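You operate a simulated robot arm through the tools that you are given. There is no shell and no other tool.

Carry out the task below with a simulated robot arm. There is one attempt and no reset: what you move stays moved.

## Task
Start up washer one.
Fine: main switch on, water and air open and reset pressed before START; leave the selectors and the drain as they are.

It is judged by the outcome, as a careful person would: the job done as asked, and still so three seconds after it is handed in. It fails if anything else is knocked over, pushed out of place, dropped, spilled or broken.

## Robot
A 7-joint arm with a two-finger parallel gripper, fixed in place. Base frame: the origin is at the foot of the arm, x ahead of it, y to its left, z up. Units: mm, degrees, N and s.
With the tool pointing down near the work surface it reaches from about 100 to 820 mm from the base axis. Its first joint turns from -115.0 to 115.0 degrees. Payload 3.91 kg.
The tool frame sits at the grasp point between the pads (the TCP): z along the fingers, y along the line on which they close. The tips reach 30 mm beyond it. Largest opening 110 mm; finger width 20, thickness 10; the body of the gripper, 48 by 112 mm, starts 55 mm behind the TCP.
Orientation is that of the tool frame in the base frame, as a unit quaternion [x, y, z, w]. With the fingers straight down and closing along the base's y, the tool's x points along the base's -x, its y along +y and its z along -z.

## Interface
- The arm moves only by the tool nudge_tool. Its argument "rows" is a list of rows, each an object (a shift or turn left out is 0, a gripper value left out holds the last) with "dr": the turn, a rotation vector about the base's x, y, z in units of 4 degrees (1.0 is 4 degrees), a list of three; "offset": the shift along the base's x, y, z in units of 20 mm (1.0 is 20 mm), a list of three; "gripper": the opening, from 0 (shut) to 1 (fully open). In form: [{"dr": [ax, ay, az], "offset": [x, y, z], "gripper": gripper}, ...]. A call has 1 to 20 rows; each row shifts and turns the commanded pose from where the row before left it. A call with a number of a shift or a turn outside -1 to 1 is refused whole. A row lasts 0.2 s, in which the tool goes at most 50 mm and 8.6 degrees; a call with a longer step from one row to the next is refused whole, and so is a gripper value outside its range. A pose out of reach is approached as far as the arm can. The call stops where the force on the tool passes 40 N (or 10 N more than at its start, if that is more) or the arm is blocked; 0.2 s more then pass. The fingers move at their own pace (about 153 mm/s each) and stop on an object; they squeeze with about 25 N. The grip force told is the motor's: it shows also when the fingers shut on nothing. Time passes only in rows, and 0.2 s behind the last, so rows that do not move let the fingers close. The reply holds the time, the measured pose of the TCP, the force on the tool along the base axes, the opening and the grip force, in the units named above and with some noise, with the torque about the TCP (base axes, N m) and any sound that the robot's microphone picked up.
- Cameras (640 x 400 px; columns grow to the right, rows downward): "scene" is fixed at [49.9, -648, 1102]; the picture's right is [0.70, -0.71, 0.00], its down [-0.20, -0.19, -0.96] and it looks along [0.68, 0.68, -0.28] (base axes); focal length 365 px, centre (320, 200). "wrist" rides on the gripper at [72, 17, -103] in the tool frame; the picture's right is [-0.23, 0.97, 0.00], its down [-0.76, -0.18, -0.62] and it looks along [-0.61, -0.14, 0.78] (tool axes); focal length 222 px, centre (320, 200). There is no depth. A picture from a camera that has moved, and an enlarged one, comes with that camera's place and axes in the base frame and with its lens. The place of the scene camera against the robot may be out by one fixed shift of up to 18 mm in any direction.
- camera(camera): a new picture of that camera. It takes no simulated time.
- raise_lower(by): slides the trunk up (or, below 0, down) by that many mm; the arm rides with it, the base frame stays. It gives what a move gives, with no picture.
- inspect(camera, box): a new picture of the part [left, top, right, bottom] of that camera's present view, enlarged. It takes no simulated time.
- job_done(): hands the job in; it is judged then, once.

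Nothing tells you positions but the pictures and the camera data. Unless the task says otherwise, let go and move clear before handing in.

The tools are called by a JSON object that holds its "api" and its "payload". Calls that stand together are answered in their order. nudge_tool: Moves the arm, as the interface text tells. Its arguments: {"type":"object","properties":{"rows":{"type":"array","items":{"type":"object","properties":{"dr":{"type":"array","items":{"type":"number"}},"offset":{"type":"array","items":{"type":"number"}},"gripper":{"type":"number"}}}}},"required":["rows"]} The other tools are called the same way: raise_lower (by) slides the trunk up or down; camera (camera) takes a picture; inspect (camera, box) takes an enlarged picture of a part of a camera's view; job_done () hands the job in.

At the start:

```text
time_s: 0.0
eef_pos: [652.1, -137.6, 1046.9]
ee_rot: [0.0, 1.0, -0.001, 0.0]
wrist_force: [-0.6, 0.2, -0.3]
wrist_torque: [0.04, 0.01, -0.01]
finger_gap: 109.9
gripper_force: 0.1
trunk travel left (down, up): [-625.0, 365.0]
```

scene: 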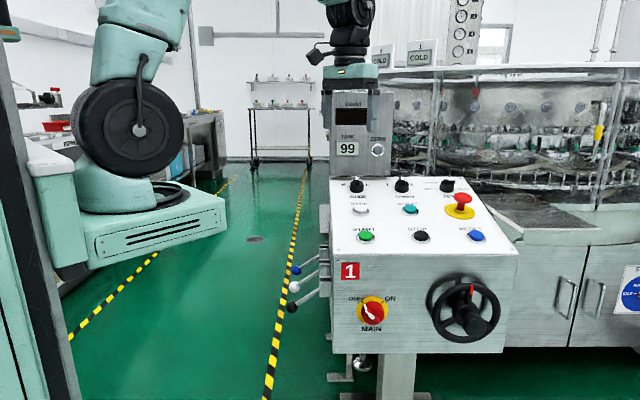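
wrist: 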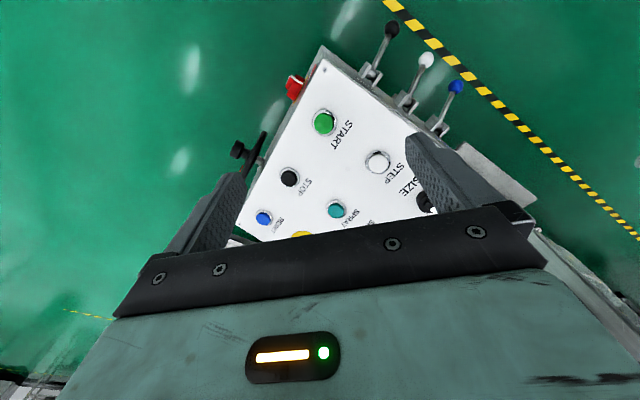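

I see a washer console with a white sloped button panel, a main rotary switch and a handwheel on the front face, and three levers (blue, white, black) on its left side. I'll look closer before moving anything.

{"api": "inspect", "payload": {"camera": "scene", "box": [320, 160, 520, 285]}}

{"api": "inspect", "payload": {"camera": "scene", "box": [270, 240, 430, 340]}}

{"api": "inspect", "payload": {"camera": "wrist", "box": [220, 10, 540, 210]}}

{"api": "inspect", "payload": {"camera": "scene", "box": [320, 80, 400, 180]}}

{"api": "inspect", "payload": {"camera": "scene", "box": [400, 260, 520, 360]}}

{"api": "inspect", "payload": {"camera": "scene", "box": [360, 0, 640, 175]}}

```text
3.20 times, centred on (420, 222) of scene
camera zoom: at [49.9, -648.0, 1102.0], right [0.7, -0.71, 0.0], down [-0.2, -0.19, -0.96], along [0.68, 0.68, -0.28], focal length 1168 px, centre (0, 128)
```

zoom: 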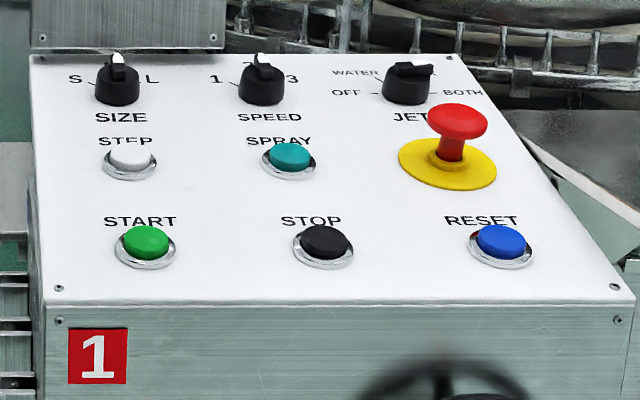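

```text
4.00 times, centred on (350, 290) of scene
camera zoom: at [49.9, -648.0, 1102.0], right [0.7, -0.71, 0.0], down [-0.2, -0.19, -0.96], along [0.68, 0.68, -0.28], focal length 1460 px, centre (200, -160)
```

zoom: 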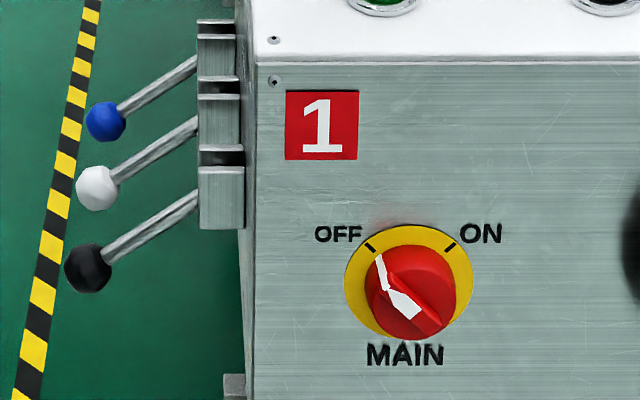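

```text
2.00 times, centred on (380, 110) of wrist
camera zoom: at [578.9, -121.9, 1151.3], right [0.23, 0.97, 0.0], down [0.76, -0.18, 0.62], along [0.61, -0.14, -0.78], focal length 444 px, centre (200, 380)
```

zoom: 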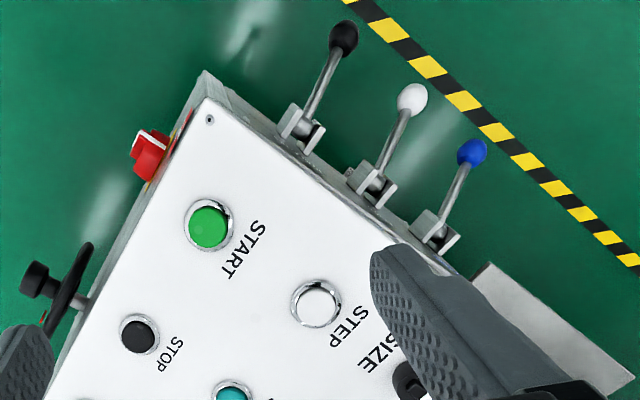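

```text
4.00 times, centred on (360, 130) of scene
camera zoom: at [49.9, -648.0, 1102.0], right [0.7, -0.71, 0.0], down [-0.2, -0.19, -0.96], along [0.68, 0.68, -0.28], focal length 1460 px, centre (160, 480)
```

zoom: 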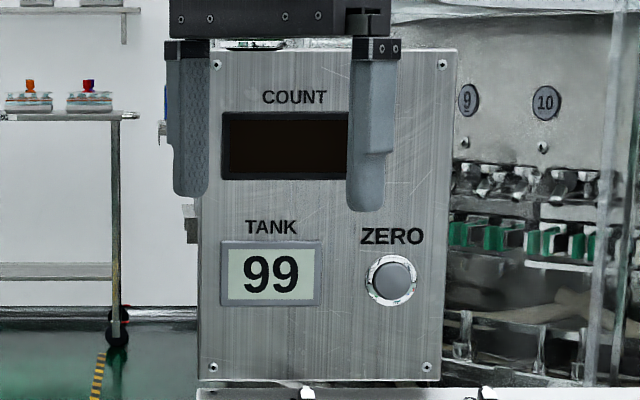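

```text
4.00 times, centred on (460, 310) of scene
camera zoom: at [49.9, -648.0, 1102.0], right [0.7, -0.71, 0.0], down [-0.2, -0.19, -0.96], along [0.68, 0.68, -0.28], focal length 1460 px, centre (-240, -240)
```

zoom: 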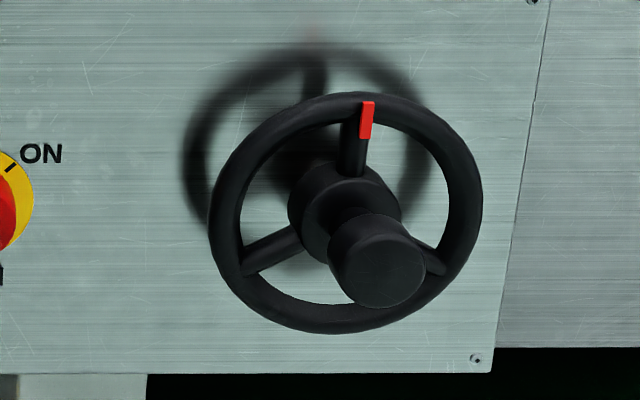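

```text
2.29 times, centred on (500, 88) of scene
camera zoom: at [49.9, -648.0, 1102.0], right [0.7, -0.71, 0.0], down [-0.2, -0.19, -0.96], along [0.68, 0.68, -0.28], focal length 834 px, centre (-91, 457)
```

zoom: 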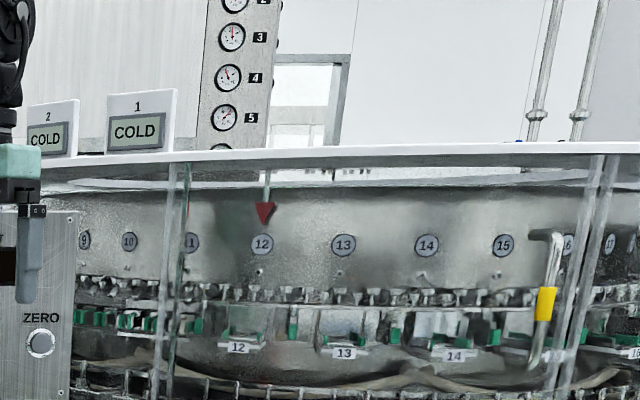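

The console faces the camera at about 45° in the base frame. START is near (709, -144, 785) and RESET near (900, -331, 768). The levers are on the side that faces -x+y. Next I'll move the wrist camera left to read the lever labels.

{"api": "nudge_tool", "payload": {"rows": [{"offset": [-0.25, 0.95, -0.4], "dr": [0, 0, -0.4], "gripper": 0.3}, {"offset": [-0.25, 0.95, -0.4], "dr": [0, 0, -0.4]}, {"offset": [-0.25, 0.95, -0.4], "dr": [0, 0, -0.4]}, {"offset": [-0.25, 0.95, -0.4], "dr": [0, 0, -0.4]}, {"offset": [-0.25, 0.95, -0.4], "dr": [0, 0, -0.4]}, {"offset": [-0.25, 0.95, -0.4], "dr": [0, 0, -0.4]}, {"offset": [-0.25, 0.95, -0.4], "dr": [0, 0, -0.4]}, {"offset": [-0.25, 0.95, -0.4], "dr": [0, 0, -0.4]}, {"offset": [-0.25, 0.95, -0.4], "dr": [0, 0, -0.4]}, {"offset": [-0.25, 0.95, -0.4], "dr": [0, 0, -0.4]}, {"offset": [-0.25, 0.95, -0.6], "dr": [0, 0, -0.4]}, {"offset": [-0.25, 0.95, -0.6], "dr": [0, 0, -0.4]}, {"offset": [-0.25, 0.95, -0.6], "dr": [0, 0, -0.4]}, {"offset": [-0.25, 0.95, -0.6], "dr": [0, 0, -0.4]}, {"offset": [-0.25, 0.95, -0.6], "dr": [0, 0, -0.4]}, {"offset": [-0.25, 0.95, -0.6], "dr": [0, 0, -0.4]}, {"offset": [-0.25, 0.95, -0.6], "dr": [0, 0, -0.4]}, {"offset": [-0.25, 0.95, -0.6], "dr": [0, 0, -0.4]}, {"offset": [-0.25, 0.95, -0.6], "dr": [0, 0, -0.4]}, {"offset": [-0.25, 0.95, -0.6], "dr": [0, 0, -0.4]}]}}

{"api": "camera", "payload": {"camera": "wrist"}}

{"api": "camera", "payload": {"camera": "scene"}}

```text
time_s: 4.2
eef_pos: [553.7, 241.4, 847.3]
ee_rot: [0.275, 0.961, 0.0, 0.0]
wrist_force: [0.1, -0.1, -0.6]
wrist_torque: [0.02, 0.0, 0.02]
finger_gap: 33.0
gripper_force: 0.0
trunk travel left (down, up): [-625.0, 365.0]
```

```text
taken
camera wrist: at [500.0, 292.9, 951.6], right [0.71, 0.71, 0.0], down [0.55, -0.55, 0.62], along [0.44, -0.44, -0.78], focal length 222 px, centre (320, 200)
```

wrist: 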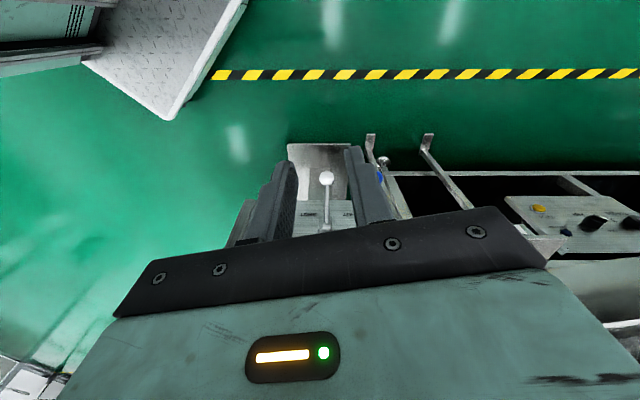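

```text
taken
```

scene: 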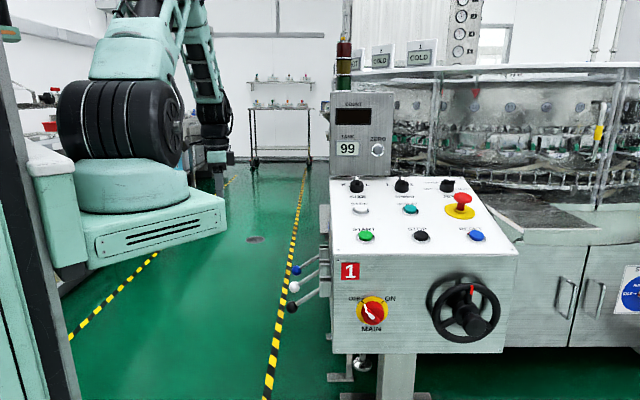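

The wrist view is upside down, with forward toward the bottom, and I can see the white lever between the fingers. I'll zoom in and then tilt the tool to look at the console's side.

{"api": "inspect", "payload": {"camera": "wrist", "box": [220, 130, 420, 255]}}

{"api": "nudge_tool", "payload": {"rows": [{"offset": [-0.5, 0.5, -0.5], "dr": [-0.7, -0.7, 0]}, {"offset": [-0.5, 0.5, -0.5], "dr": [-0.7, -0.7, 0]}, {"offset": [-0.5, 0.5, -0.5], "dr": [-0.7, -0.7, 0]}, {"offset": [-0.5, 0.5, -0.5], "dr": [-0.7, -0.7, 0]}, {"offset": [-0.5, 0.5, -0.5], "dr": [-0.7, -0.7, 0]}, {"offset": [-0.5, 0.5, -0.5], "dr": [-0.7, -0.7, 0]}, {"offset": [-0.5, 0.5, -0.5], "dr": [-0.7, -0.7, 0]}, {"offset": [-0.5, 0.5, -0.5], "dr": [-0.7, -0.7, 0]}, {"offset": [-0.5, 0.5, -0.5], "dr": [-0.7, -0.7, 0]}, {"offset": [-0.5, 0.5, -0.5], "dr": [-0.7, -0.7, 0]}]}}

{"api": "camera", "payload": {"camera": "wrist"}}

{"api": "camera", "payload": {"camera": "scene"}}

```text
3.20 times, centred on (320, 192) of wrist
camera zoom: at [500.0, 292.9, 951.6], right [0.71, 0.71, 0.0], down [0.55, -0.55, 0.62], along [0.44, -0.44, -0.78], focal length 711 px, centre (320, 224)
```

zoom: 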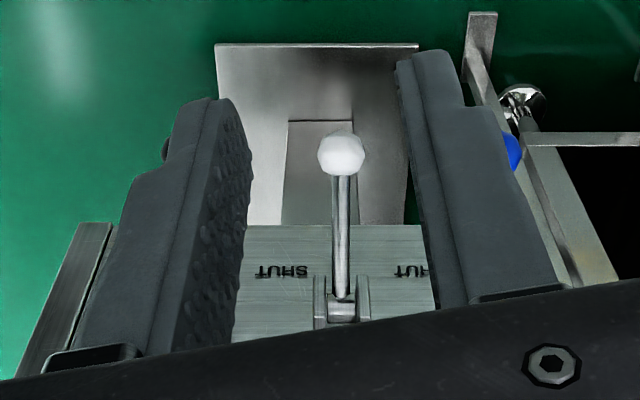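

```text
time_s: 6.4
eef_pos: [453.1, 340.2, 745.9]
ee_rot: [0.258, 0.903, -0.167, 0.299]
wrist_force: [0.5, 0.5, 0.4]
wrist_torque: [0.03, -0.03, 0.02]
finger_gap: 33.1
gripper_force: 0.0
trunk travel left (down, up): [-625.0, 365.0]
```

```text
taken
camera wrist: at [364.5, 426.7, 778.0], right [0.71, 0.7, 0.0], down [0.14, -0.14, 0.98], along [0.69, -0.7, -0.2], focal length 222 px, centre (320, 200)
```

wrist: 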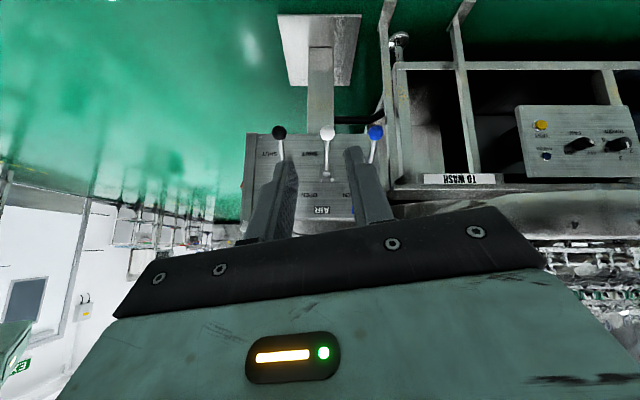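

```text
taken
```

scene: 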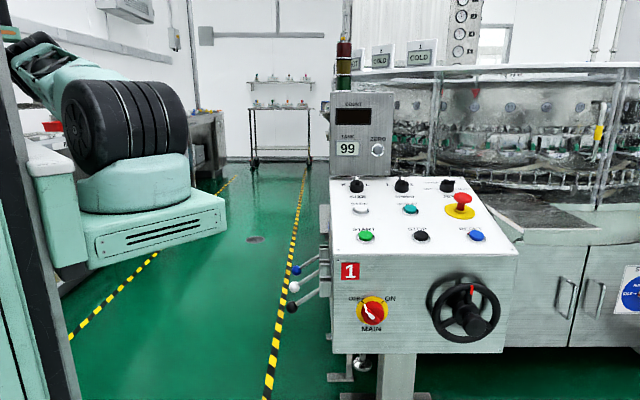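

The side panel is in view, upside down: SHUT is at the bottom of each lever, OPEN is higher up, and white is AIR. I'll open the gripper to uncover the other labels.

{"api": "nudge_tool", "payload": {"rows": [{"gripper": 1}, {"offset": [0, 0, -0.5]}, {"offset": [0, 0, -0.5]}, {"offset": [0, 0, -0.5]}, {"offset": [0, 0, -0.5]}]}}

{"api": "inspect", "payload": {"camera": "wrist", "box": [210, 100, 450, 250]}}

```text
time_s: 7.6
eef_pos: [451.7, 341.8, 708.1]
ee_rot: [0.259, 0.904, -0.164, 0.297]
wrist_force: [-1.1, -0.3, -0.1]
wrist_torque: [-0.01, -0.02, 0.04]
finger_gap: 110.1
gripper_force: 0.0
trunk travel left (down, up): [-625.0, 365.0]
```

```text
2.67 times, centred on (330, 175) of wrist
camera zoom: at [363.6, 429.0, 741.2], right [0.71, 0.71, 0.0], down [0.14, -0.15, 0.98], along [0.69, -0.69, -0.2], focal length 592 px, centre (293, 267)
```

zoom: 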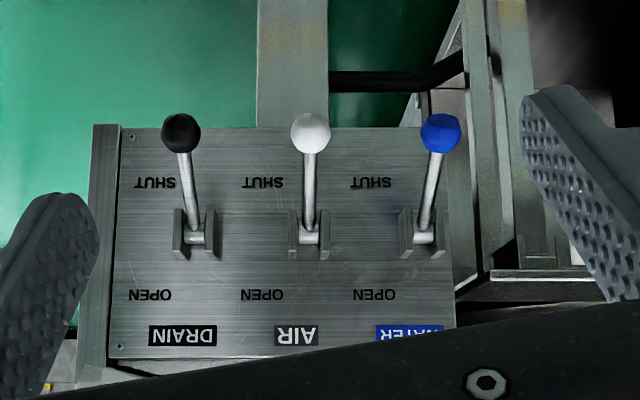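

White is AIR, blue is WATER and black is DRAIN, which I leave alone. All three point down at SHUT, and OPEN is up. Triangulation puts the white ball at (706, 109, 528) and the blue ball at (784, 188, 528), with pivots about 60 mm higher and 92 mm further in. I'll lower the trunk, then level the tool so it faces the side panel.

{"api": "raise_lower", "payload": {"by": -220}}

{"api": "nudge_tool", "payload": {"rows": [{"gripper": 0, "dr": [-0.888, -0.888, 0], "offset": [0.5, -0.4, 0]}, {"dr": [-0.888, -0.888, 0], "offset": [0.5, -0.4, 0]}, {"dr": [-0.888, -0.888, 0], "offset": [0.5, -0.4, 0]}, {"dr": [-0.888, -0.888, 0], "offset": [0.5, -0.4, 0]}, {"dr": [-0.888, -0.888, 0], "offset": [0.5, -0.4, 0]}, {"dr": [-0.888, -0.888, 0], "offset": [0.5, -0.4, 0]}, {"dr": [-0.888, -0.888, 0], "offset": [0.5, -0.4, 0]}, {"dr": [-0.888, -0.888, 0], "offset": [0.5, -0.4, 0]}, {"dr": [-0.888, -0.888, 0], "offset": [0.5, -0.4, 0]}, {"dr": [-0.888, -0.888, 0], "offset": [0.5, -0.4, 0]}, {}]}}

{"api": "camera", "payload": {"camera": "wrist"}}

{"api": "camera", "payload": {"camera": "scene"}}

```text
time_s: 9.9
eef_pos: [451.5, 341.9, 487.5]
ee_rot: [0.259, 0.904, -0.165, 0.296]
wrist_force: [0.1, 0.4, 0.7]
wrist_torque: [0.02, 0.03, -0.03]
finger_gap: 109.8
gripper_force: 0.0
trunk travel left (down, up): [-405.0, 585.0]
```

```text
time_s: 12.3
eef_pos: [551.0, 263.8, 487.9]
ee_rot: [0.196, 0.68, -0.342, 0.618]
wrist_force: [-0.8, 0.9, -0.7]
wrist_torque: [-0.01, 0.0, 0.02]
finger_gap: 0.0
gripper_force: 25.0
trunk travel left (down, up): [-405.0, 585.0]
```

```text
taken
camera wrist: at [477.0, 335.9, 414.6], right [0.71, 0.71, 0.0], down [-0.44, 0.44, 0.78], along [0.55, -0.55, 0.62], focal length 222 px, centre (320, 200)
```

wrist: 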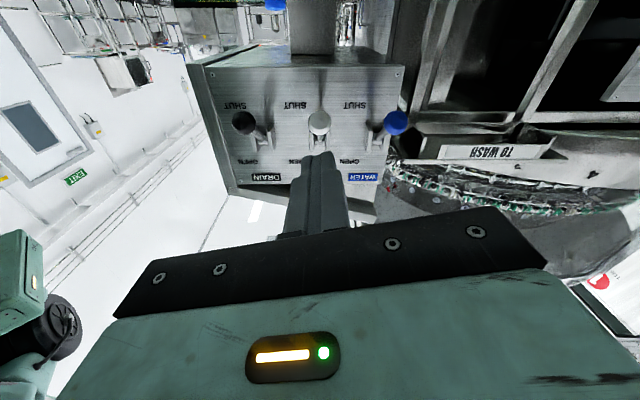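

```text
taken
```

scene: 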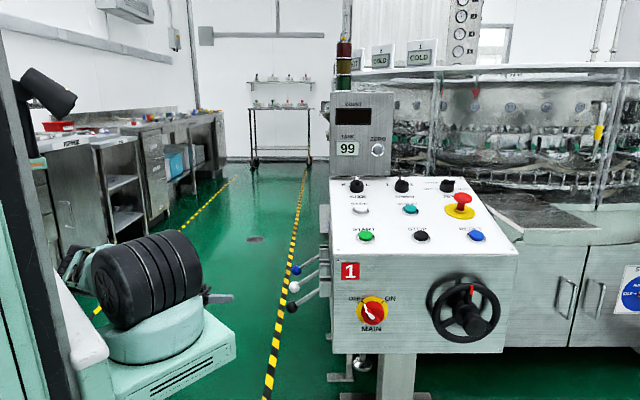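

The tool is level and lined up with the white lever. I'll slide the closed fingers in under the ball, then raise them.

{"api": "nudge_tool", "payload": {"rows": [{"offset": [0.67, -0.67, 0]}, {"offset": [0.67, -0.67, 0]}, {"offset": [0.67, -0.67, 0]}, {"offset": [0.67, -0.67, 0]}, {"offset": [0.67, -0.67, 0]}, {"offset": [0.67, -0.67, 0]}, {"offset": [0.67, -0.67, 0]}, {"offset": [0.67, -0.67, 0]}, {"offset": [0.67, -0.67, 0]}, {"offset": [0.67, -0.67, 0]}, {"offset": [0.67, -0.67, 0]}, {"offset": [0.67, -0.67, 0]}]}}

{"api": "camera", "payload": {"camera": "wrist"}}

{"api": "inspect", "payload": {"camera": "scene", "box": [200, 220, 400, 345]}}

```text
time_s: 14.9
eef_pos: [714.5, 102.2, 487.3]
ee_rot: [0.196, 0.681, -0.343, 0.617]
wrist_force: [0.1, 0.0, 0.0]
wrist_torque: [-0.02, -0.02, 0.0]
finger_gap: 0.2
gripper_force: 25.2
trunk travel left (down, up): [-405.0, 585.0]
```

```text
taken
camera wrist: at [639.5, 174.0, 414.4], right [0.71, 0.71, 0.0], down [-0.44, 0.44, 0.78], along [0.55, -0.56, 0.62], focal length 222 px, centre (320, 200)
```

wrist: 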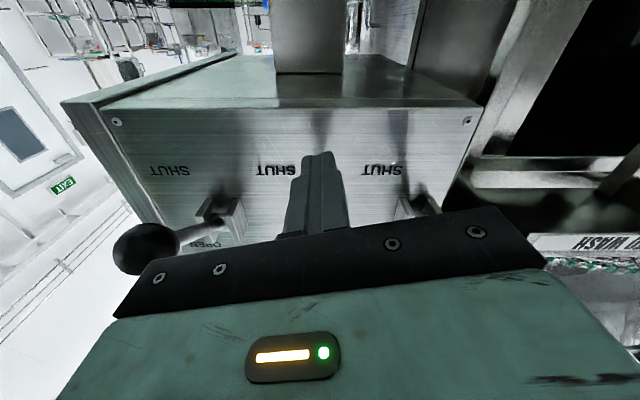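

```text
3.20 times, centred on (300, 282) of scene
camera zoom: at [49.9, -648.0, 1102.0], right [0.7, -0.71, 0.0], down [-0.2, -0.19, -0.96], along [0.68, 0.68, -0.28], focal length 1168 px, centre (384, -64)
```

zoom: 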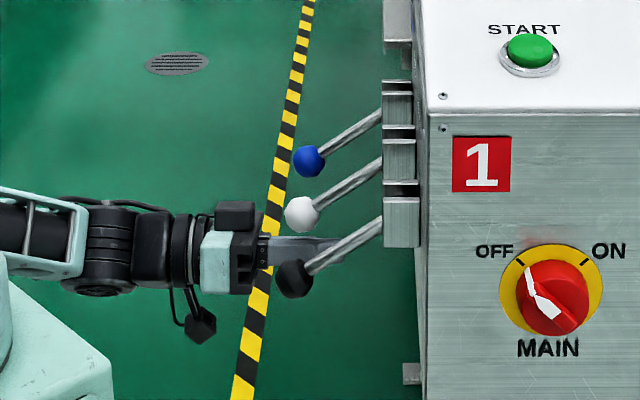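

The fingers are under the white lever and clear of the black one. I'll raise now.

{"api": "nudge_tool", "payload": {"rows": [{"offset": [0, 0, 0.5]}, {"offset": [0, 0, 0.5]}, {"offset": [0, 0, 0.5]}, {"offset": [0, 0, 0.5]}, {"offset": [0, 0, 0.5]}, {"offset": [0, 0, 0.5]}, {"offset": [0, 0, 0.5]}, {"offset": [0, 0, 0.5]}, {"offset": [0, 0, 0.5]}, {"offset": [0, 0, 0.5]}]}}

{"api": "inspect", "payload": {"camera": "scene", "box": [200, 220, 400, 345]}}

```text
time_s: 17.1
eef_pos: [711.9, 102.9, 586.1]
ee_rot: [0.195, 0.681, -0.343, 0.617]
wrist_force: [0.3, 0.8, -3.6]
wrist_torque: [0.07, 0.13, 0.01]
finger_gap: 0.0
gripper_force: 25.0
trunk travel left (down, up): [-405.0, 585.0]
```

```text
3.20 times, centred on (300, 282) of scene
camera zoom: at [49.9, -648.0, 1102.0], right [0.7, -0.71, 0.0], down [-0.2, -0.19, -0.96], along [0.68, 0.68, -0.28], focal length 1168 px, centre (384, -64)
```

zoom: 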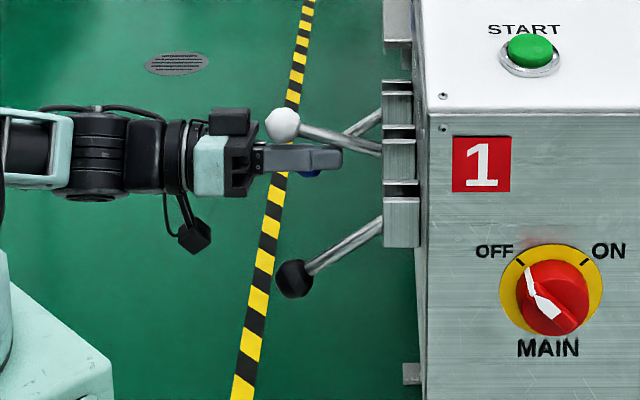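

The lever rises easily at about 4 N. I'll keep going up until it reaches its stop.

{"api": "nudge_tool", "payload": {"rows": [{"offset": [0, 0, 0.3]}, {"offset": [0, 0, 0.3]}, {"offset": [0, 0, 0.3]}, {"offset": [0, 0, 0.3]}, {"offset": [0, 0, 0.3]}, {"offset": [0, 0, 0.3]}, {"offset": [0, 0, 0.3]}, {"offset": [0, 0, 0.3]}, {"offset": [0, 0, 0.3]}, {"offset": [0, 0, 0.3]}, {"offset": [0, 0, 0.3]}, {"offset": [0, 0, 0.3]}]}}

{"api": "inspect", "payload": {"camera": "scene", "box": [200, 220, 400, 345]}}

```text
time_s: 18.3
eef_pos: [710.2, 102.8, 608.5]
ee_rot: [0.194, 0.686, -0.341, 0.613]
wrist_force: [-3.5, 0.9, -8.8]
wrist_torque: [0.19, 0.15, 0.0]
finger_gap: 0.1
gripper_force: 24.9
trunk travel left (down, up): [-405.0, 585.0]
stopped in row 6: the force on the tool passed its limit at 46 N (the readings are from after the stop); the commanded pose is now the measured one
```

```text
3.20 times, centred on (300, 282) of scene
camera zoom: at [49.9, -648.0, 1102.0], right [0.7, -0.71, 0.0], down [-0.2, -0.19, -0.96], along [0.68, 0.68, -0.28], focal length 1168 px, centre (384, -64)
```

zoom: 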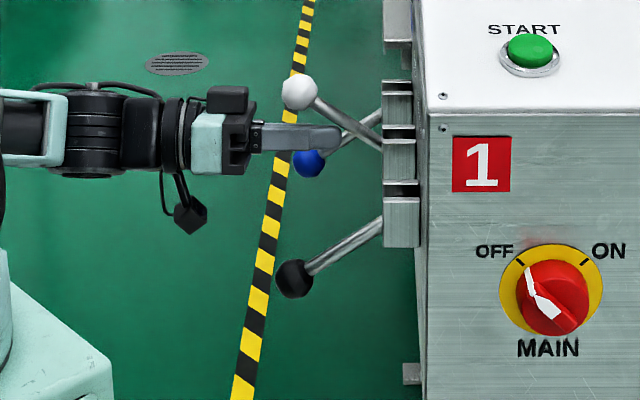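

The white lever hit its stop in the up (OPEN) position. I'll back out, check that it stays, and line up below the blue WATER lever.

{"api": "nudge_tool", "payload": {"rows": [{"offset": [0, 0, -0.5]}, {"offset": [-0.6, 0.6, 0]}, {"offset": [-0.6, 0.6, 0]}, {"offset": [-0.6, 0.6, 0]}, {"offset": [-0.6, 0.6, 0]}, {"offset": [-0.6, 0.6, 0]}, {"offset": [-0.6, 0.6, 0]}, {"offset": [0.68, 0.64, -0.93]}, {"offset": [0.68, 0.64, -0.93]}, {"offset": [0.68, 0.64, -0.93]}, {"offset": [0.68, 0.64, -0.93]}, {"offset": [0.68, 0.64, -0.93]}, {"offset": [0.68, 0.64, -0.93]}, {}]}}

{"api": "inspect", "payload": {"camera": "scene", "box": [200, 220, 400, 345]}}

{"api": "camera", "payload": {"camera": "wrist"}}

```text
time_s: 21.3
eef_pos: [717.9, 248.9, 486.9]
ee_rot: [0.194, 0.685, -0.342, 0.614]
wrist_force: [-0.3, 0.4, 0.0]
wrist_torque: [0.0, 0.01, 0.04]
finger_gap: 0.1
gripper_force: 24.7
trunk travel left (down, up): [-405.0, 585.0]
```

```text
3.20 times, centred on (300, 282) of scene
camera zoom: at [49.9, -648.0, 1102.0], right [0.7, -0.71, 0.0], down [-0.2, -0.19, -0.96], along [0.68, 0.68, -0.28], focal length 1168 px, centre (384, -64)
```

zoom: 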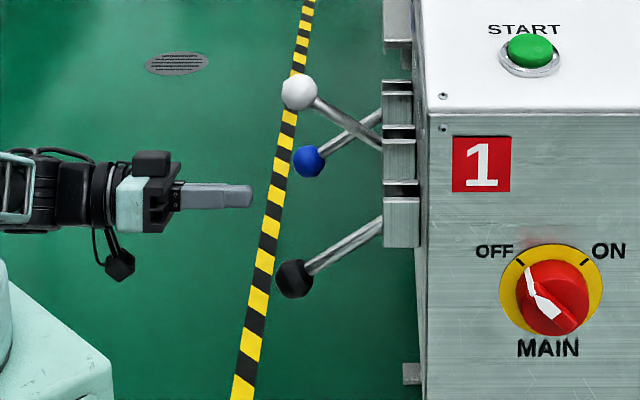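

```text
taken
camera wrist: at [644.0, 322.3, 415.3], right [0.71, 0.71, 0.0], down [-0.43, 0.43, 0.79], along [0.56, -0.56, 0.61], focal length 222 px, centre (320, 200)
```

wrist: 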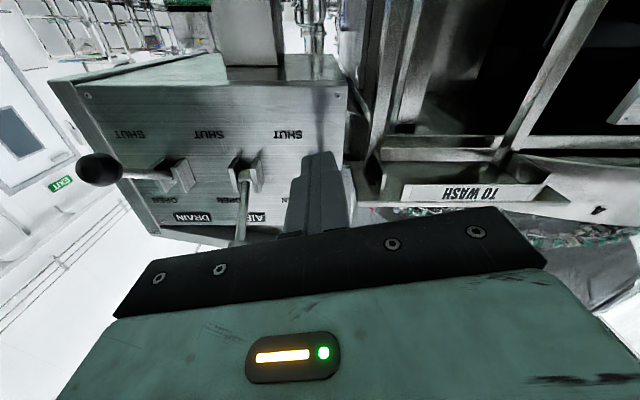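

The white lever stays up, and I'm lined up with the blue one. I'll insert under it and raise.

{"api": "nudge_tool", "payload": {"rows": [{"offset": [0.61, -0.57, 0]}, {"offset": [0.61, -0.57, 0]}, {"offset": [0.61, -0.57, 0]}, {"offset": [0.61, -0.57, 0]}, {"offset": [0.61, -0.57, 0]}, {"offset": [0.61, -0.57, 0]}, {"offset": [0, 0, 0.5]}, {"offset": [0, 0, 0.5]}, {"offset": [0, 0, 0.5]}, {"offset": [0, 0, 0.5]}]}}

{"api": "inspect", "payload": {"camera": "scene", "box": [200, 220, 400, 345]}}

```text
time_s: 23.5
eef_pos: [793.2, 181.5, 528.0]
ee_rot: [0.193, 0.685, -0.341, 0.614]
wrist_force: [-1.4, -0.1, -1.0]
wrist_torque: [-0.05, -0.05, 0.0]
finger_gap: 0.0
gripper_force: 24.6
trunk travel left (down, up): [-405.0, 585.0]
```

```text
3.20 times, centred on (300, 282) of scene
camera zoom: at [49.9, -648.0, 1102.0], right [0.7, -0.71, 0.0], down [-0.2, -0.19, -0.96], along [0.68, 0.68, -0.28], focal length 1168 px, centre (384, -64)
```

zoom: 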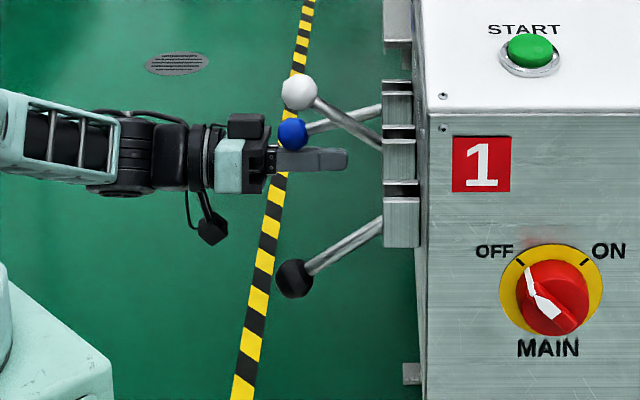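

The blue lever is rising. I'll continue to its stop.

{"api": "nudge_tool", "payload": {"rows": [{"offset": [0, 0, 0.5]}, {"offset": [0, 0, 0.5]}, {"offset": [0, 0, 0.5]}, {"offset": [0, 0, 0.5]}, {"offset": [0, 0, 0.5]}, {"offset": [0, 0, 0.5]}, {"offset": [0, 0, 0.3]}, {"offset": [0, 0, 0.3]}, {"offset": [0, 0, 0.3]}, {"offset": [0, 0, 0.3]}, {"offset": [0, 0, 0.3]}, {"offset": [0, 0, 0.3]}, {"offset": [0, 0, 0.3]}, {"offset": [0, 0, 0.3]}]}}

{"api": "inspect", "payload": {"camera": "scene", "box": [200, 220, 400, 345]}}

```text
time_s: 25.9
eef_pos: [792.5, 182.2, 607.2]
ee_rot: [0.193, 0.691, -0.339, 0.608]
wrist_force: [-1.6, 0.6, -10.7]
wrist_torque: [0.24, 0.14, -0.04]
finger_gap: 0.0
gripper_force: 24.6
trunk travel left (down, up): [-405.0, 585.0]
stopped in row 11: the force on the tool passed its limit at 45 N (the readings are from after the stop); the commanded pose is now the measured one
```

```text
3.20 times, centred on (300, 282) of scene
camera zoom: at [49.9, -648.0, 1102.0], right [0.7, -0.71, 0.0], down [-0.2, -0.19, -0.96], along [0.68, 0.68, -0.28], focal length 1168 px, centre (384, -64)
```

zoom: 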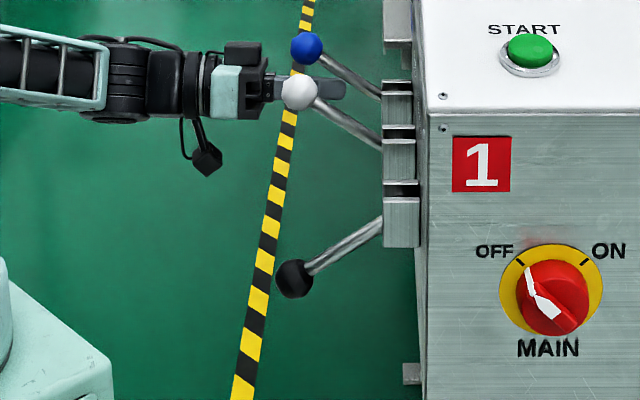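

Both valves are now up (OPEN). I'll withdraw and swing round to the front face for the MAIN switch, keeping clear of the black lever.

{"api": "nudge_tool", "payload": {"rows": [{"offset": [0, 0, -0.5]}, {"offset": [-0.7, 0.7, 0]}, {"offset": [-0.7, 0.7, 0]}, {"offset": [-0.7, 0.7, 0]}, {"offset": [-0.7, 0.7, 0]}, {"offset": [-0.7, 0.7, 0]}, {"offset": [-0.7, 0.7, 0]}, {"offset": [-0.7, 0.7, 0]}, {"offset": [-0.7, 0.7, 0]}, {"offset": [-0.7, 0.7, 0]}, {"offset": [-0.7, 0.7, 0]}, {"offset": [-0.84, -0.68, 0.555], "dr": [0, 0, 0.694]}, {"offset": [-0.84, -0.68, 0.555], "dr": [0, 0, 0.694]}, {"offset": [-0.84, -0.68, 0.555], "dr": [0, 0, 0.694]}, {"offset": [-0.84, -0.68, 0.555], "dr": [0, 0, 0.694]}, {"offset": [-0.84, -0.68, 0.555], "dr": [0, 0, 0.694]}, {"offset": [-0.84, -0.68, 0.555], "dr": [0, 0, 0.694]}, {"offset": [-0.84, -0.68, 0.555], "dr": [0, 0, 0.694]}, {"offset": [-0.84, -0.68, 0.555], "dr": [0, 0, 0.694]}, {"offset": [-0.84, -0.68, 0.555], "dr": [0, 0, 0.694]}]}}

{"api": "camera", "payload": {"camera": "scene"}}

{"api": "camera", "payload": {"camera": "wrist"}}

```text
time_s: 29.3
eef_pos: [638.4, 181.2, 651.4]
ee_rot: [0.178, 0.69, -0.332, 0.618]
wrist_force: [-0.7, 0.2, -0.1]
wrist_torque: [0.02, 0.0, -0.01]
finger_gap: 0.1
gripper_force: 24.5
trunk travel left (down, up): [-405.0, 585.0]
stopped in row 16: the arm was blocked; the commanded pose is now the measured one
```

```text
taken
```

scene: 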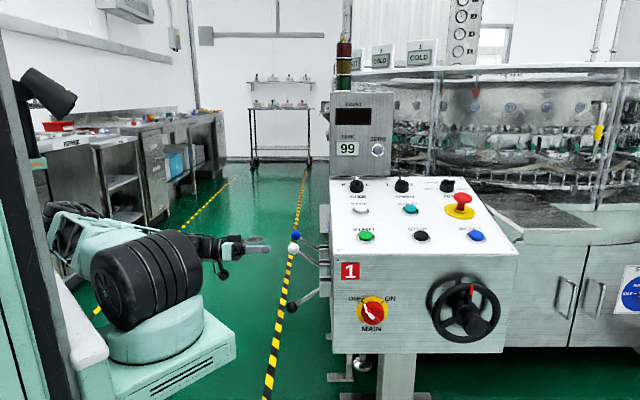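

```text
taken
camera wrist: at [560.2, 251.1, 578.6], right [0.68, 0.74, -0.01], down [-0.44, 0.42, 0.79], along [0.59, -0.53, 0.61], focal length 222 px, centre (320, 200)
```

wrist: 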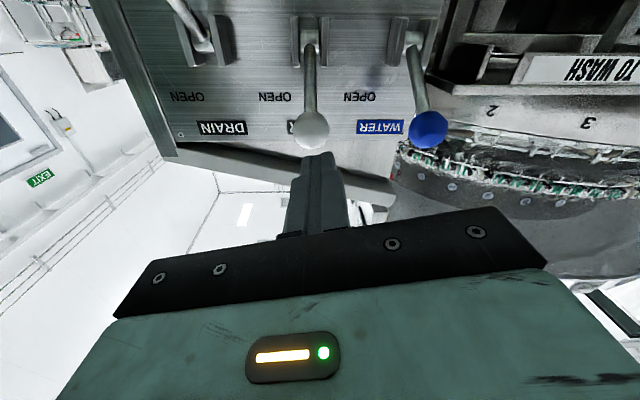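

The arm hit a limit with the tool level this close in. I'll lift with the trunk, tip the tool back to vertical, and then go around.

{"api": "raise_lower", "payload": {"by": 220}}

{"api": "nudge_tool", "payload": {"rows": [{"dr": [0.9, 0.9, 0], "offset": [-0.3, 0.1, 0.3]}, {"dr": [0.9, 0.9, 0], "offset": [-0.3, 0.1, 0.3]}, {"dr": [0.9, 0.9, 0], "offset": [-0.3, 0.1, 0.3]}, {"dr": [0.9, 0.9, 0], "offset": [-0.3, 0.1, 0.3]}, {"dr": [0.9, 0.9, 0], "offset": [-0.3, 0.1, 0.3]}, {"dr": [0.9, 0.9, 0], "offset": [-0.3, 0.1, 0.3]}, {"dr": [0.9, 0.9, 0], "offset": [-0.3, 0.1, 0.3]}, {"dr": [0.9, 0.9, 0], "offset": [-0.3, 0.1, 0.3]}, {"dr": [0.9, 0.9, 0], "offset": [-0.3, 0.1, 0.3]}, {"dr": [0.9, 0.9, 0], "offset": [-0.3, 0.1, 0.3]}]}}

{"api": "camera", "payload": {"camera": "scene"}}

```text
time_s: 31.6
eef_pos: [637.6, 181.1, 871.2]
ee_rot: [0.178, 0.69, -0.332, 0.618]
wrist_force: [0.0, -0.8, 0.2]
wrist_torque: [0.0, 0.0, 0.02]
finger_gap: 0.1
gripper_force: 25.3
trunk travel left (down, up): [-625.0, 365.0]
```

```text
time_s: 33.1
eef_pos: [611.5, 161.2, 867.1]
ee_rot: [0.198, 0.815, -0.293, 0.46]
wrist_force: [0.4, 0.8, -0.2]
wrist_torque: [0.04, 0.02, -0.02]
finger_gap: 0.2
gripper_force: 25.1
trunk travel left (down, up): [-625.0, 365.0]
stopped in row 7: the arm was blocked; the commanded pose is now the measured one
```

```text
taken
```

scene: 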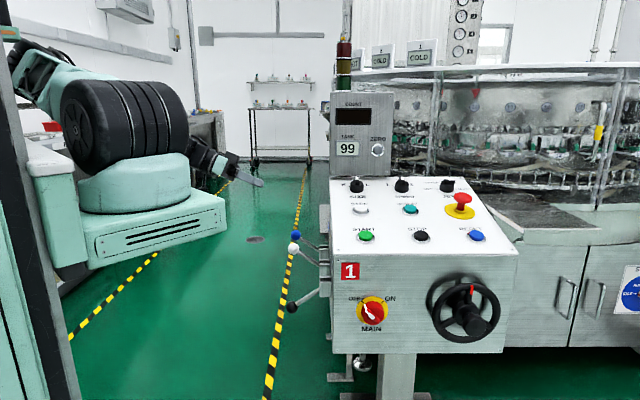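

A joint limit is still getting in the way. I'll back off toward the region that worked earlier before tilting.

{"api": "nudge_tool", "payload": {"rows": [{"offset": [-0.2, 0.7, 0]}, {"offset": [-0.2, 0.7, 0]}, {"offset": [-0.2, 0.7, 0]}, {"offset": [-0.2, 0.7, 0]}, {"offset": [-0.2, 0.7, 0]}, {"offset": [-0.2, 0.7, 0]}]}}

{"api": "nudge_tool", "payload": {"rows": [{"dr": [0.7, 0.7, 0]}, {"dr": [0.7, 0.7, 0]}, {"dr": [0.7, 0.7, 0]}, {"dr": [0.7, 0.7, 0]}, {"dr": [0.7, 0.7, 0]}, {"dr": [0.7, 0.7, 0]}]}}

{"api": "camera", "payload": {"camera": "scene"}}

```text
time_s: 34.5
eef_pos: [589.4, 243.4, 868.9]
ee_rot: [0.202, 0.814, -0.294, 0.458]
wrist_force: [0.0, -0.6, 0.0]
wrist_torque: [0.0, 0.03, -0.05]
finger_gap: 0.0
gripper_force: 25.1
trunk travel left (down, up): [-625.0, 365.0]
```

```text
time_s: 35.9
eef_pos: [583.9, 247.3, 870.1]
ee_rot: [0.218, 0.908, -0.193, 0.301]
wrist_force: [-1.2, 0.2, -1.3]
wrist_torque: [0.06, -0.09, 0.06]
finger_gap: 0.0
gripper_force: 24.5
trunk travel left (down, up): [-625.0, 365.0]
```

```text
taken
```

scene: 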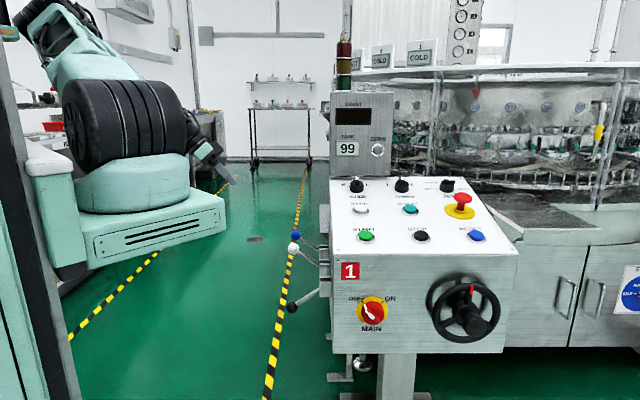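

That freed it. I'll bring the tool to vertical, then turn and travel to the front of the console.

{"api": "nudge_tool", "payload": {"rows": [{"dr": [0.756, 0.725, 0], "offset": [-0.1, -0.4, 0.15]}, {"dr": [0.756, 0.725, 0], "offset": [-0.1, -0.4, 0.15]}, {"dr": [0.756, 0.725, 0], "offset": [-0.1, -0.4, 0.15]}, {"dr": [0.756, 0.725, 0], "offset": [-0.1, -0.4, 0.15]}, {"dr": [0.756, 0.725, 0], "offset": [-0.1, -0.4, 0.15]}, {"dr": [0.756, 0.725, 0], "offset": [-0.1, -0.4, 0.15]}, {"dr": [0.756, 0.725, 0], "offset": [-0.1, -0.4, 0.15]}, {"dr": [0.756, 0.725, 0], "offset": [-0.1, -0.4, 0.15]}, {"dr": [0.756, 0.725, 0], "offset": [-0.1, -0.4, 0.15]}, {"dr": [0.756, 0.725, 0], "offset": [-0.1, -0.4, 0.15]}, {"dr": [0, 0, 0.9], "offset": [-0.1, -0.8, 0]}, {"dr": [0, 0, 0.9], "offset": [-0.1, -0.8, 0]}, {"dr": [0, 0, 0.9], "offset": [-0.1, -0.8, 0]}, {"dr": [0, 0, 0.9], "offset": [-0.1, -0.8, 0]}, {"dr": [0, 0, 0.9], "offset": [-0.1, -0.8, 0]}, {"dr": [0, 0, 0.9], "offset": [-0.1, -0.8, 0]}, {"dr": [0, 0, 0.9], "offset": [-0.1, -0.8, 0]}, {"dr": [0, 0, 0.9], "offset": [-0.1, -0.8, 0]}, {"dr": [0, 0, 0.9], "offset": [-0.1, -0.8, 0]}, {"dr": [0, 0, 0.9], "offset": [-0.1, -0.8, 0]}]}}

{"api": "camera", "payload": {"camera": "wrist"}}

{"api": "camera", "payload": {"camera": "scene"}}

```text
time_s: 40.1
eef_pos: [547.1, 5.0, 897.6]
ee_rot: [-0.081, 0.997, -0.004, 0.003]
wrist_force: [0.1, -0.4, 0.0]
wrist_torque: [0.05, 0.01, -0.02]
finger_gap: 0.0
gripper_force: 25.4
trunk travel left (down, up): [-625.0, 365.0]
```

```text
taken
camera wrist: at [471.8, 9.7, 1001.4], right [0.07, 1.0, -0.01], down [0.78, -0.05, 0.63], along [0.63, -0.05, -0.78], focal length 222 px, centre (320, 200)
```

wrist: 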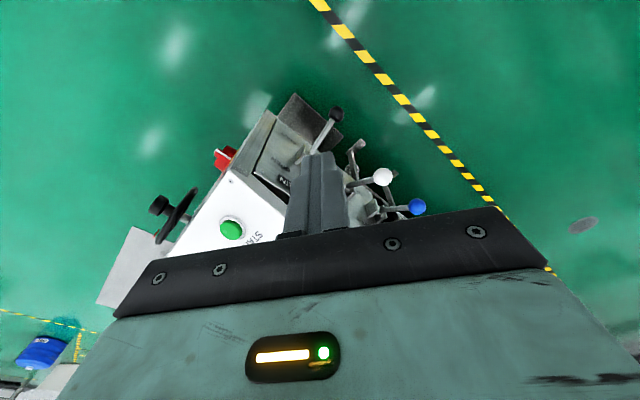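

```text
taken
```

scene: 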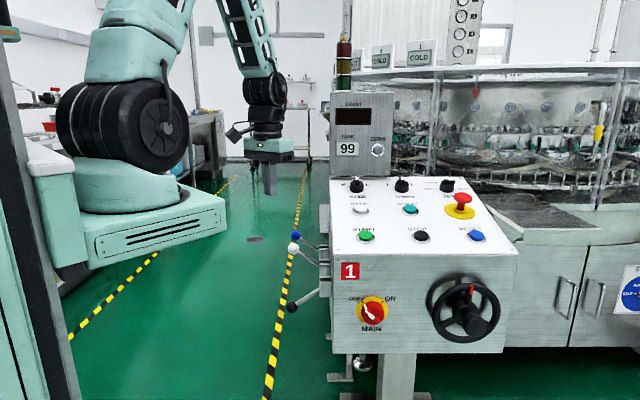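

I'm over the area in front of the console. I'll carry on to the front-face side, turning so the tool faces the console.

{"api": "nudge_tool", "payload": {"rows": [{"dr": [0, 0, 0.5], "offset": [-0.15, -0.93, 0]}, {"dr": [0, 0, 0.5], "offset": [-0.15, -0.93, 0]}, {"dr": [0, 0, 0.5], "offset": [-0.15, -0.93, 0]}, {"dr": [0, 0, 0.5], "offset": [-0.15, -0.93, 0]}, {"dr": [0, 0, 0.5], "offset": [-0.15, -0.93, 0]}, {"dr": [0, 0, 0.5], "offset": [-0.15, -0.93, 0]}, {"dr": [0, 0, 0.5], "offset": [-0.15, -0.93, 0]}, {"dr": [0, 0, 0.5], "offset": [-0.15, -0.93, 0]}, {"dr": [0, 0, 0.5], "offset": [-0.15, -0.93, 0]}, {"dr": [0, 0, 0.5], "offset": [-0.15, -0.93, 0]}, {"dr": [0, 0, 0.5], "offset": [-0.15, -0.93, 0]}, {"dr": [0, 0, 0.5], "offset": [-0.15, -0.93, 0]}, {"dr": [0, 0, 0.5], "offset": [-0.15, -0.93, 0]}, {"dr": [0, 0, 0.5], "offset": [-0.15, -0.93, 0]}, {"dr": [0, 0, 0.5], "offset": [-0.15, -0.93, 0]}, {"dr": [0, 0, 0.5], "offset": [-0.15, -0.93, 0]}, {"dr": [0, 0, 0.5], "offset": [-0.15, -0.93, 0]}, {"dr": [0, 0, 0.5], "offset": [-0.15, -0.93, 0]}]}}

{"api": "camera", "payload": {"camera": "wrist"}}

{"api": "camera", "payload": {"camera": "scene"}}

```text
time_s: 43.9
eef_pos: [493.6, -328.5, 896.3]
ee_rot: [-0.385, 0.923, -0.003, 0.005]
wrist_force: [-1.0, -0.1, 0.2]
wrist_torque: [0.02, -0.01, -0.03]
finger_gap: 0.2
gripper_force: 25.7
trunk travel left (down, up): [-625.0, 365.0]
```

```text
taken
camera wrist: at [428.2, -367.9, 1001.1], right [-0.53, 0.85, -0.01], down [0.66, 0.42, 0.63], along [0.54, 0.33, -0.78], focal length 222 px, centre (320, 200)
```

wrist: 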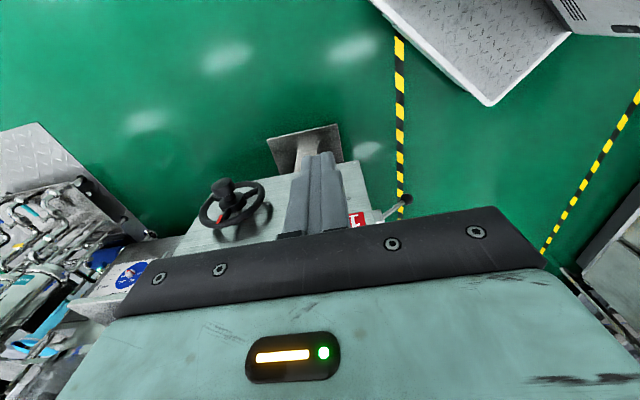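

```text
taken
```

scene: 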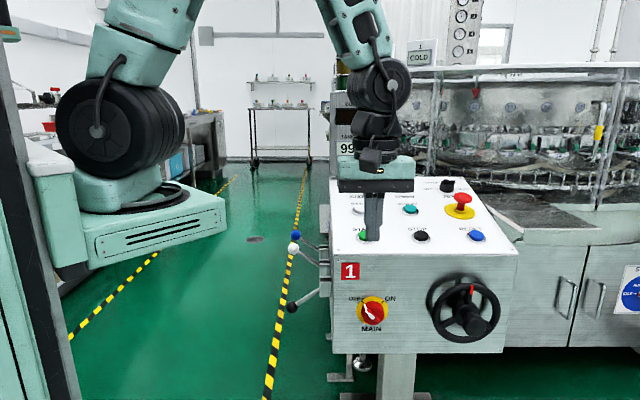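

I'm in front of the face. I'll open the fingers, lower the trunk and tilt the tool to get a clear look at the MAIN knob.

{"api": "raise_lower", "payload": {"by": -200}}

{"api": "nudge_tool", "payload": {"rows": [{"dr": [0.88, -0.87, 0], "gripper": 1}, {"dr": [0.88, -0.87, 0]}, {"dr": [0.88, -0.87, 0]}, {"dr": [0.88, -0.87, 0]}, {"dr": [0.88, -0.87, 0]}, {"dr": [0.88, -0.87, 0]}, {"dr": [0.88, -0.87, 0]}, {"dr": [0.88, -0.87, 0]}, {"dr": [0.88, -0.87, 0]}, {"dr": [0.88, -0.87, 0]}, {"dr": [0.88, -0.87, 0]}, {"dr": [0.88, -0.87, 0]}]}}

{"api": "camera", "payload": {"camera": "wrist"}}

{"api": "camera", "payload": {"camera": "scene"}}

```text
time_s: 46.1
eef_pos: [493.1, -327.0, 697.6]
ee_rot: [-0.383, 0.924, -0.002, 0.003]
wrist_force: [0.0, 0.2, 1.1]
wrist_torque: [0.03, -0.01, 0.03]
finger_gap: 0.1
gripper_force: 25.0
trunk travel left (down, up): [-425.0, 565.0]
```

```text
time_s: 48.7
eef_pos: [493.9, -328.1, 697.2]
ee_rot: [-0.331, 0.802, 0.19, 0.46]
wrist_force: [0.7, 1.2, 0.1]
wrist_torque: [-0.04, 0.02, -0.01]
finger_gap: 110.1
gripper_force: 0.1
trunk travel left (down, up): [-425.0, 565.0]
```

```text
taken
camera wrist: at [391.1, -405.1, 687.8], right [-0.61, 0.77, 0.2], down [0.02, -0.24, 0.97], along [0.8, 0.59, 0.13], focal length 222 px, centre (320, 200)
```

wrist: 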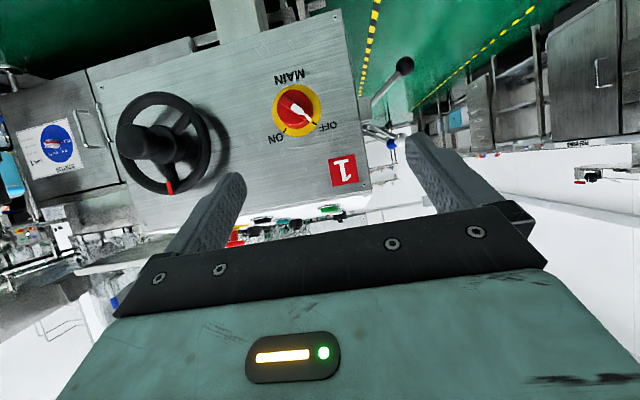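

```text
taken
```

scene: 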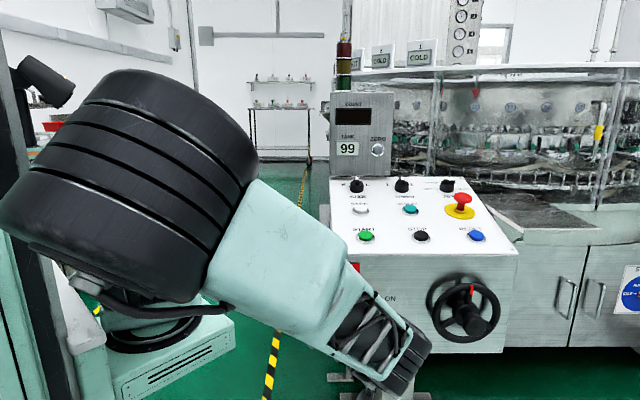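

The knob is visible in the wrist view. I'll zoom in.

{"api": "inspect", "payload": {"camera": "wrist", "box": [240, 50, 400, 150]}}

```text
4.00 times, centred on (320, 100) of wrist
camera zoom: at [391.1, -405.1, 687.8], right [-0.61, 0.77, 0.2], down [0.02, -0.24, 0.97], along [0.8, 0.59, 0.13], focal length 888 px, centre (320, 600)
```

zoom: 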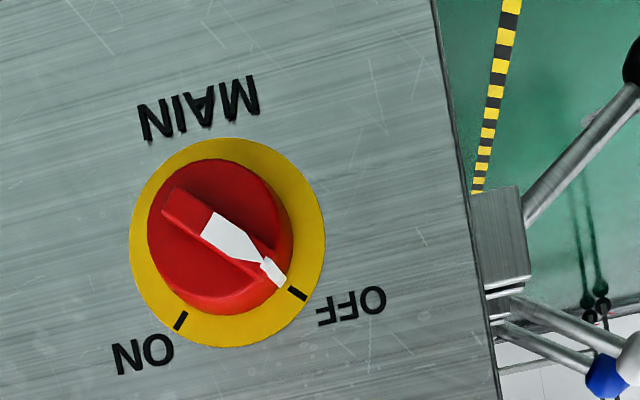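

The knob is a red disc with a raised diagonal bar pointing at OFF, up-left at 45°. ON is up-right. Its centre is about (678, -201, 595). I'll level the tool, roll it -45° so the fingers straddle the bar, and stop short of it.

{"api": "nudge_tool", "payload": {"rows": [{"dr": [0.77, -0.76, 0.02], "offset": [0.25, 0.08, -0.3], "gripper": 0.5}, {"dr": [0.77, -0.76, 0.02], "offset": [0.25, 0.08, -0.3]}, {"dr": [0.77, -0.76, 0.02], "offset": [0.25, 0.08, -0.3]}, {"dr": [0.77, -0.76, 0.02], "offset": [0.25, 0.08, -0.3]}, {"dr": [0.77, -0.76, 0.02], "offset": [0.25, 0.08, -0.3]}, {"dr": [0.77, -0.76, 0.02], "offset": [0.25, 0.08, -0.3]}, {"dr": [0.77, -0.76, 0.02], "offset": [0.25, 0.08, -0.3]}, {"dr": [-0.79, -0.8, 0], "offset": [0.25, 0.08, -0.3]}, {"dr": [-0.79, -0.8, 0], "offset": [0.25, 0.08, -0.3]}, {"dr": [-0.79, -0.8, 0], "offset": [0.25, 0.08, -0.3]}, {"dr": [-0.79, -0.8, 0], "offset": [0.25, 0.08, -0.3]}, {"dr": [-0.79, -0.8, 0], "offset": [0.25, 0.08, -0.3]}, {"dr": [-0.79, -0.8, 0], "offset": [0.25, 0.08, -0.3]}, {"dr": [-0.79, -0.8, 0], "offset": [0.25, 0.08, -0.3]}, {"dr": [-0.79, -0.8, 0], "offset": [0.25, 0.08, -0.3]}, {"dr": [-0.79, -0.8, 0], "offset": [0.25, 0.08, -0.3]}, {"dr": [-0.79, -0.8, 0], "offset": [0.25, 0.08, -0.3]}]}}

{"api": "camera", "payload": {"camera": "wrist"}}

{"api": "camera", "payload": {"camera": "scene"}}

```text
time_s: 52.3
eef_pos: [584.6, -287.3, 594.6]
ee_rot: [-0.516, 0.491, 0.019, 0.701]
wrist_force: [0.4, 0.3, -1.2]
wrist_torque: [0.01, 0.03, 0.01]
finger_gap: 55.0
gripper_force: 0.0
trunk travel left (down, up): [-425.0, 565.0]
```

```text
taken
camera wrist: at [542.3, -391.4, 532.9], right [-0.64, 0.56, -0.53], down [-0.72, -0.18, 0.67], along [0.28, 0.81, 0.52], focal length 222 px, centre (320, 200)
```

wrist: 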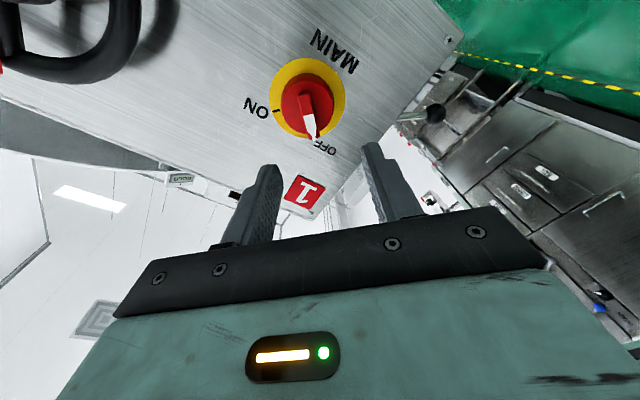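

```text
taken
```

scene: 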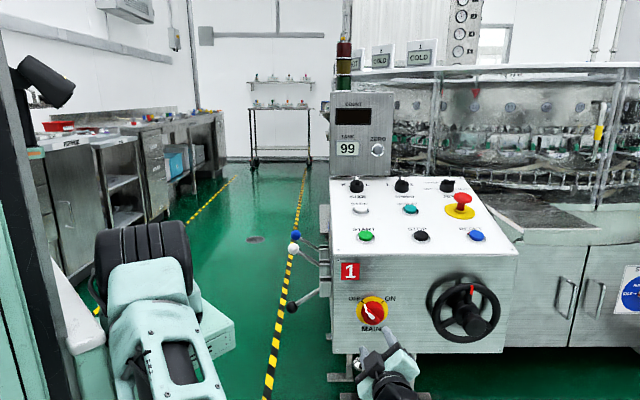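

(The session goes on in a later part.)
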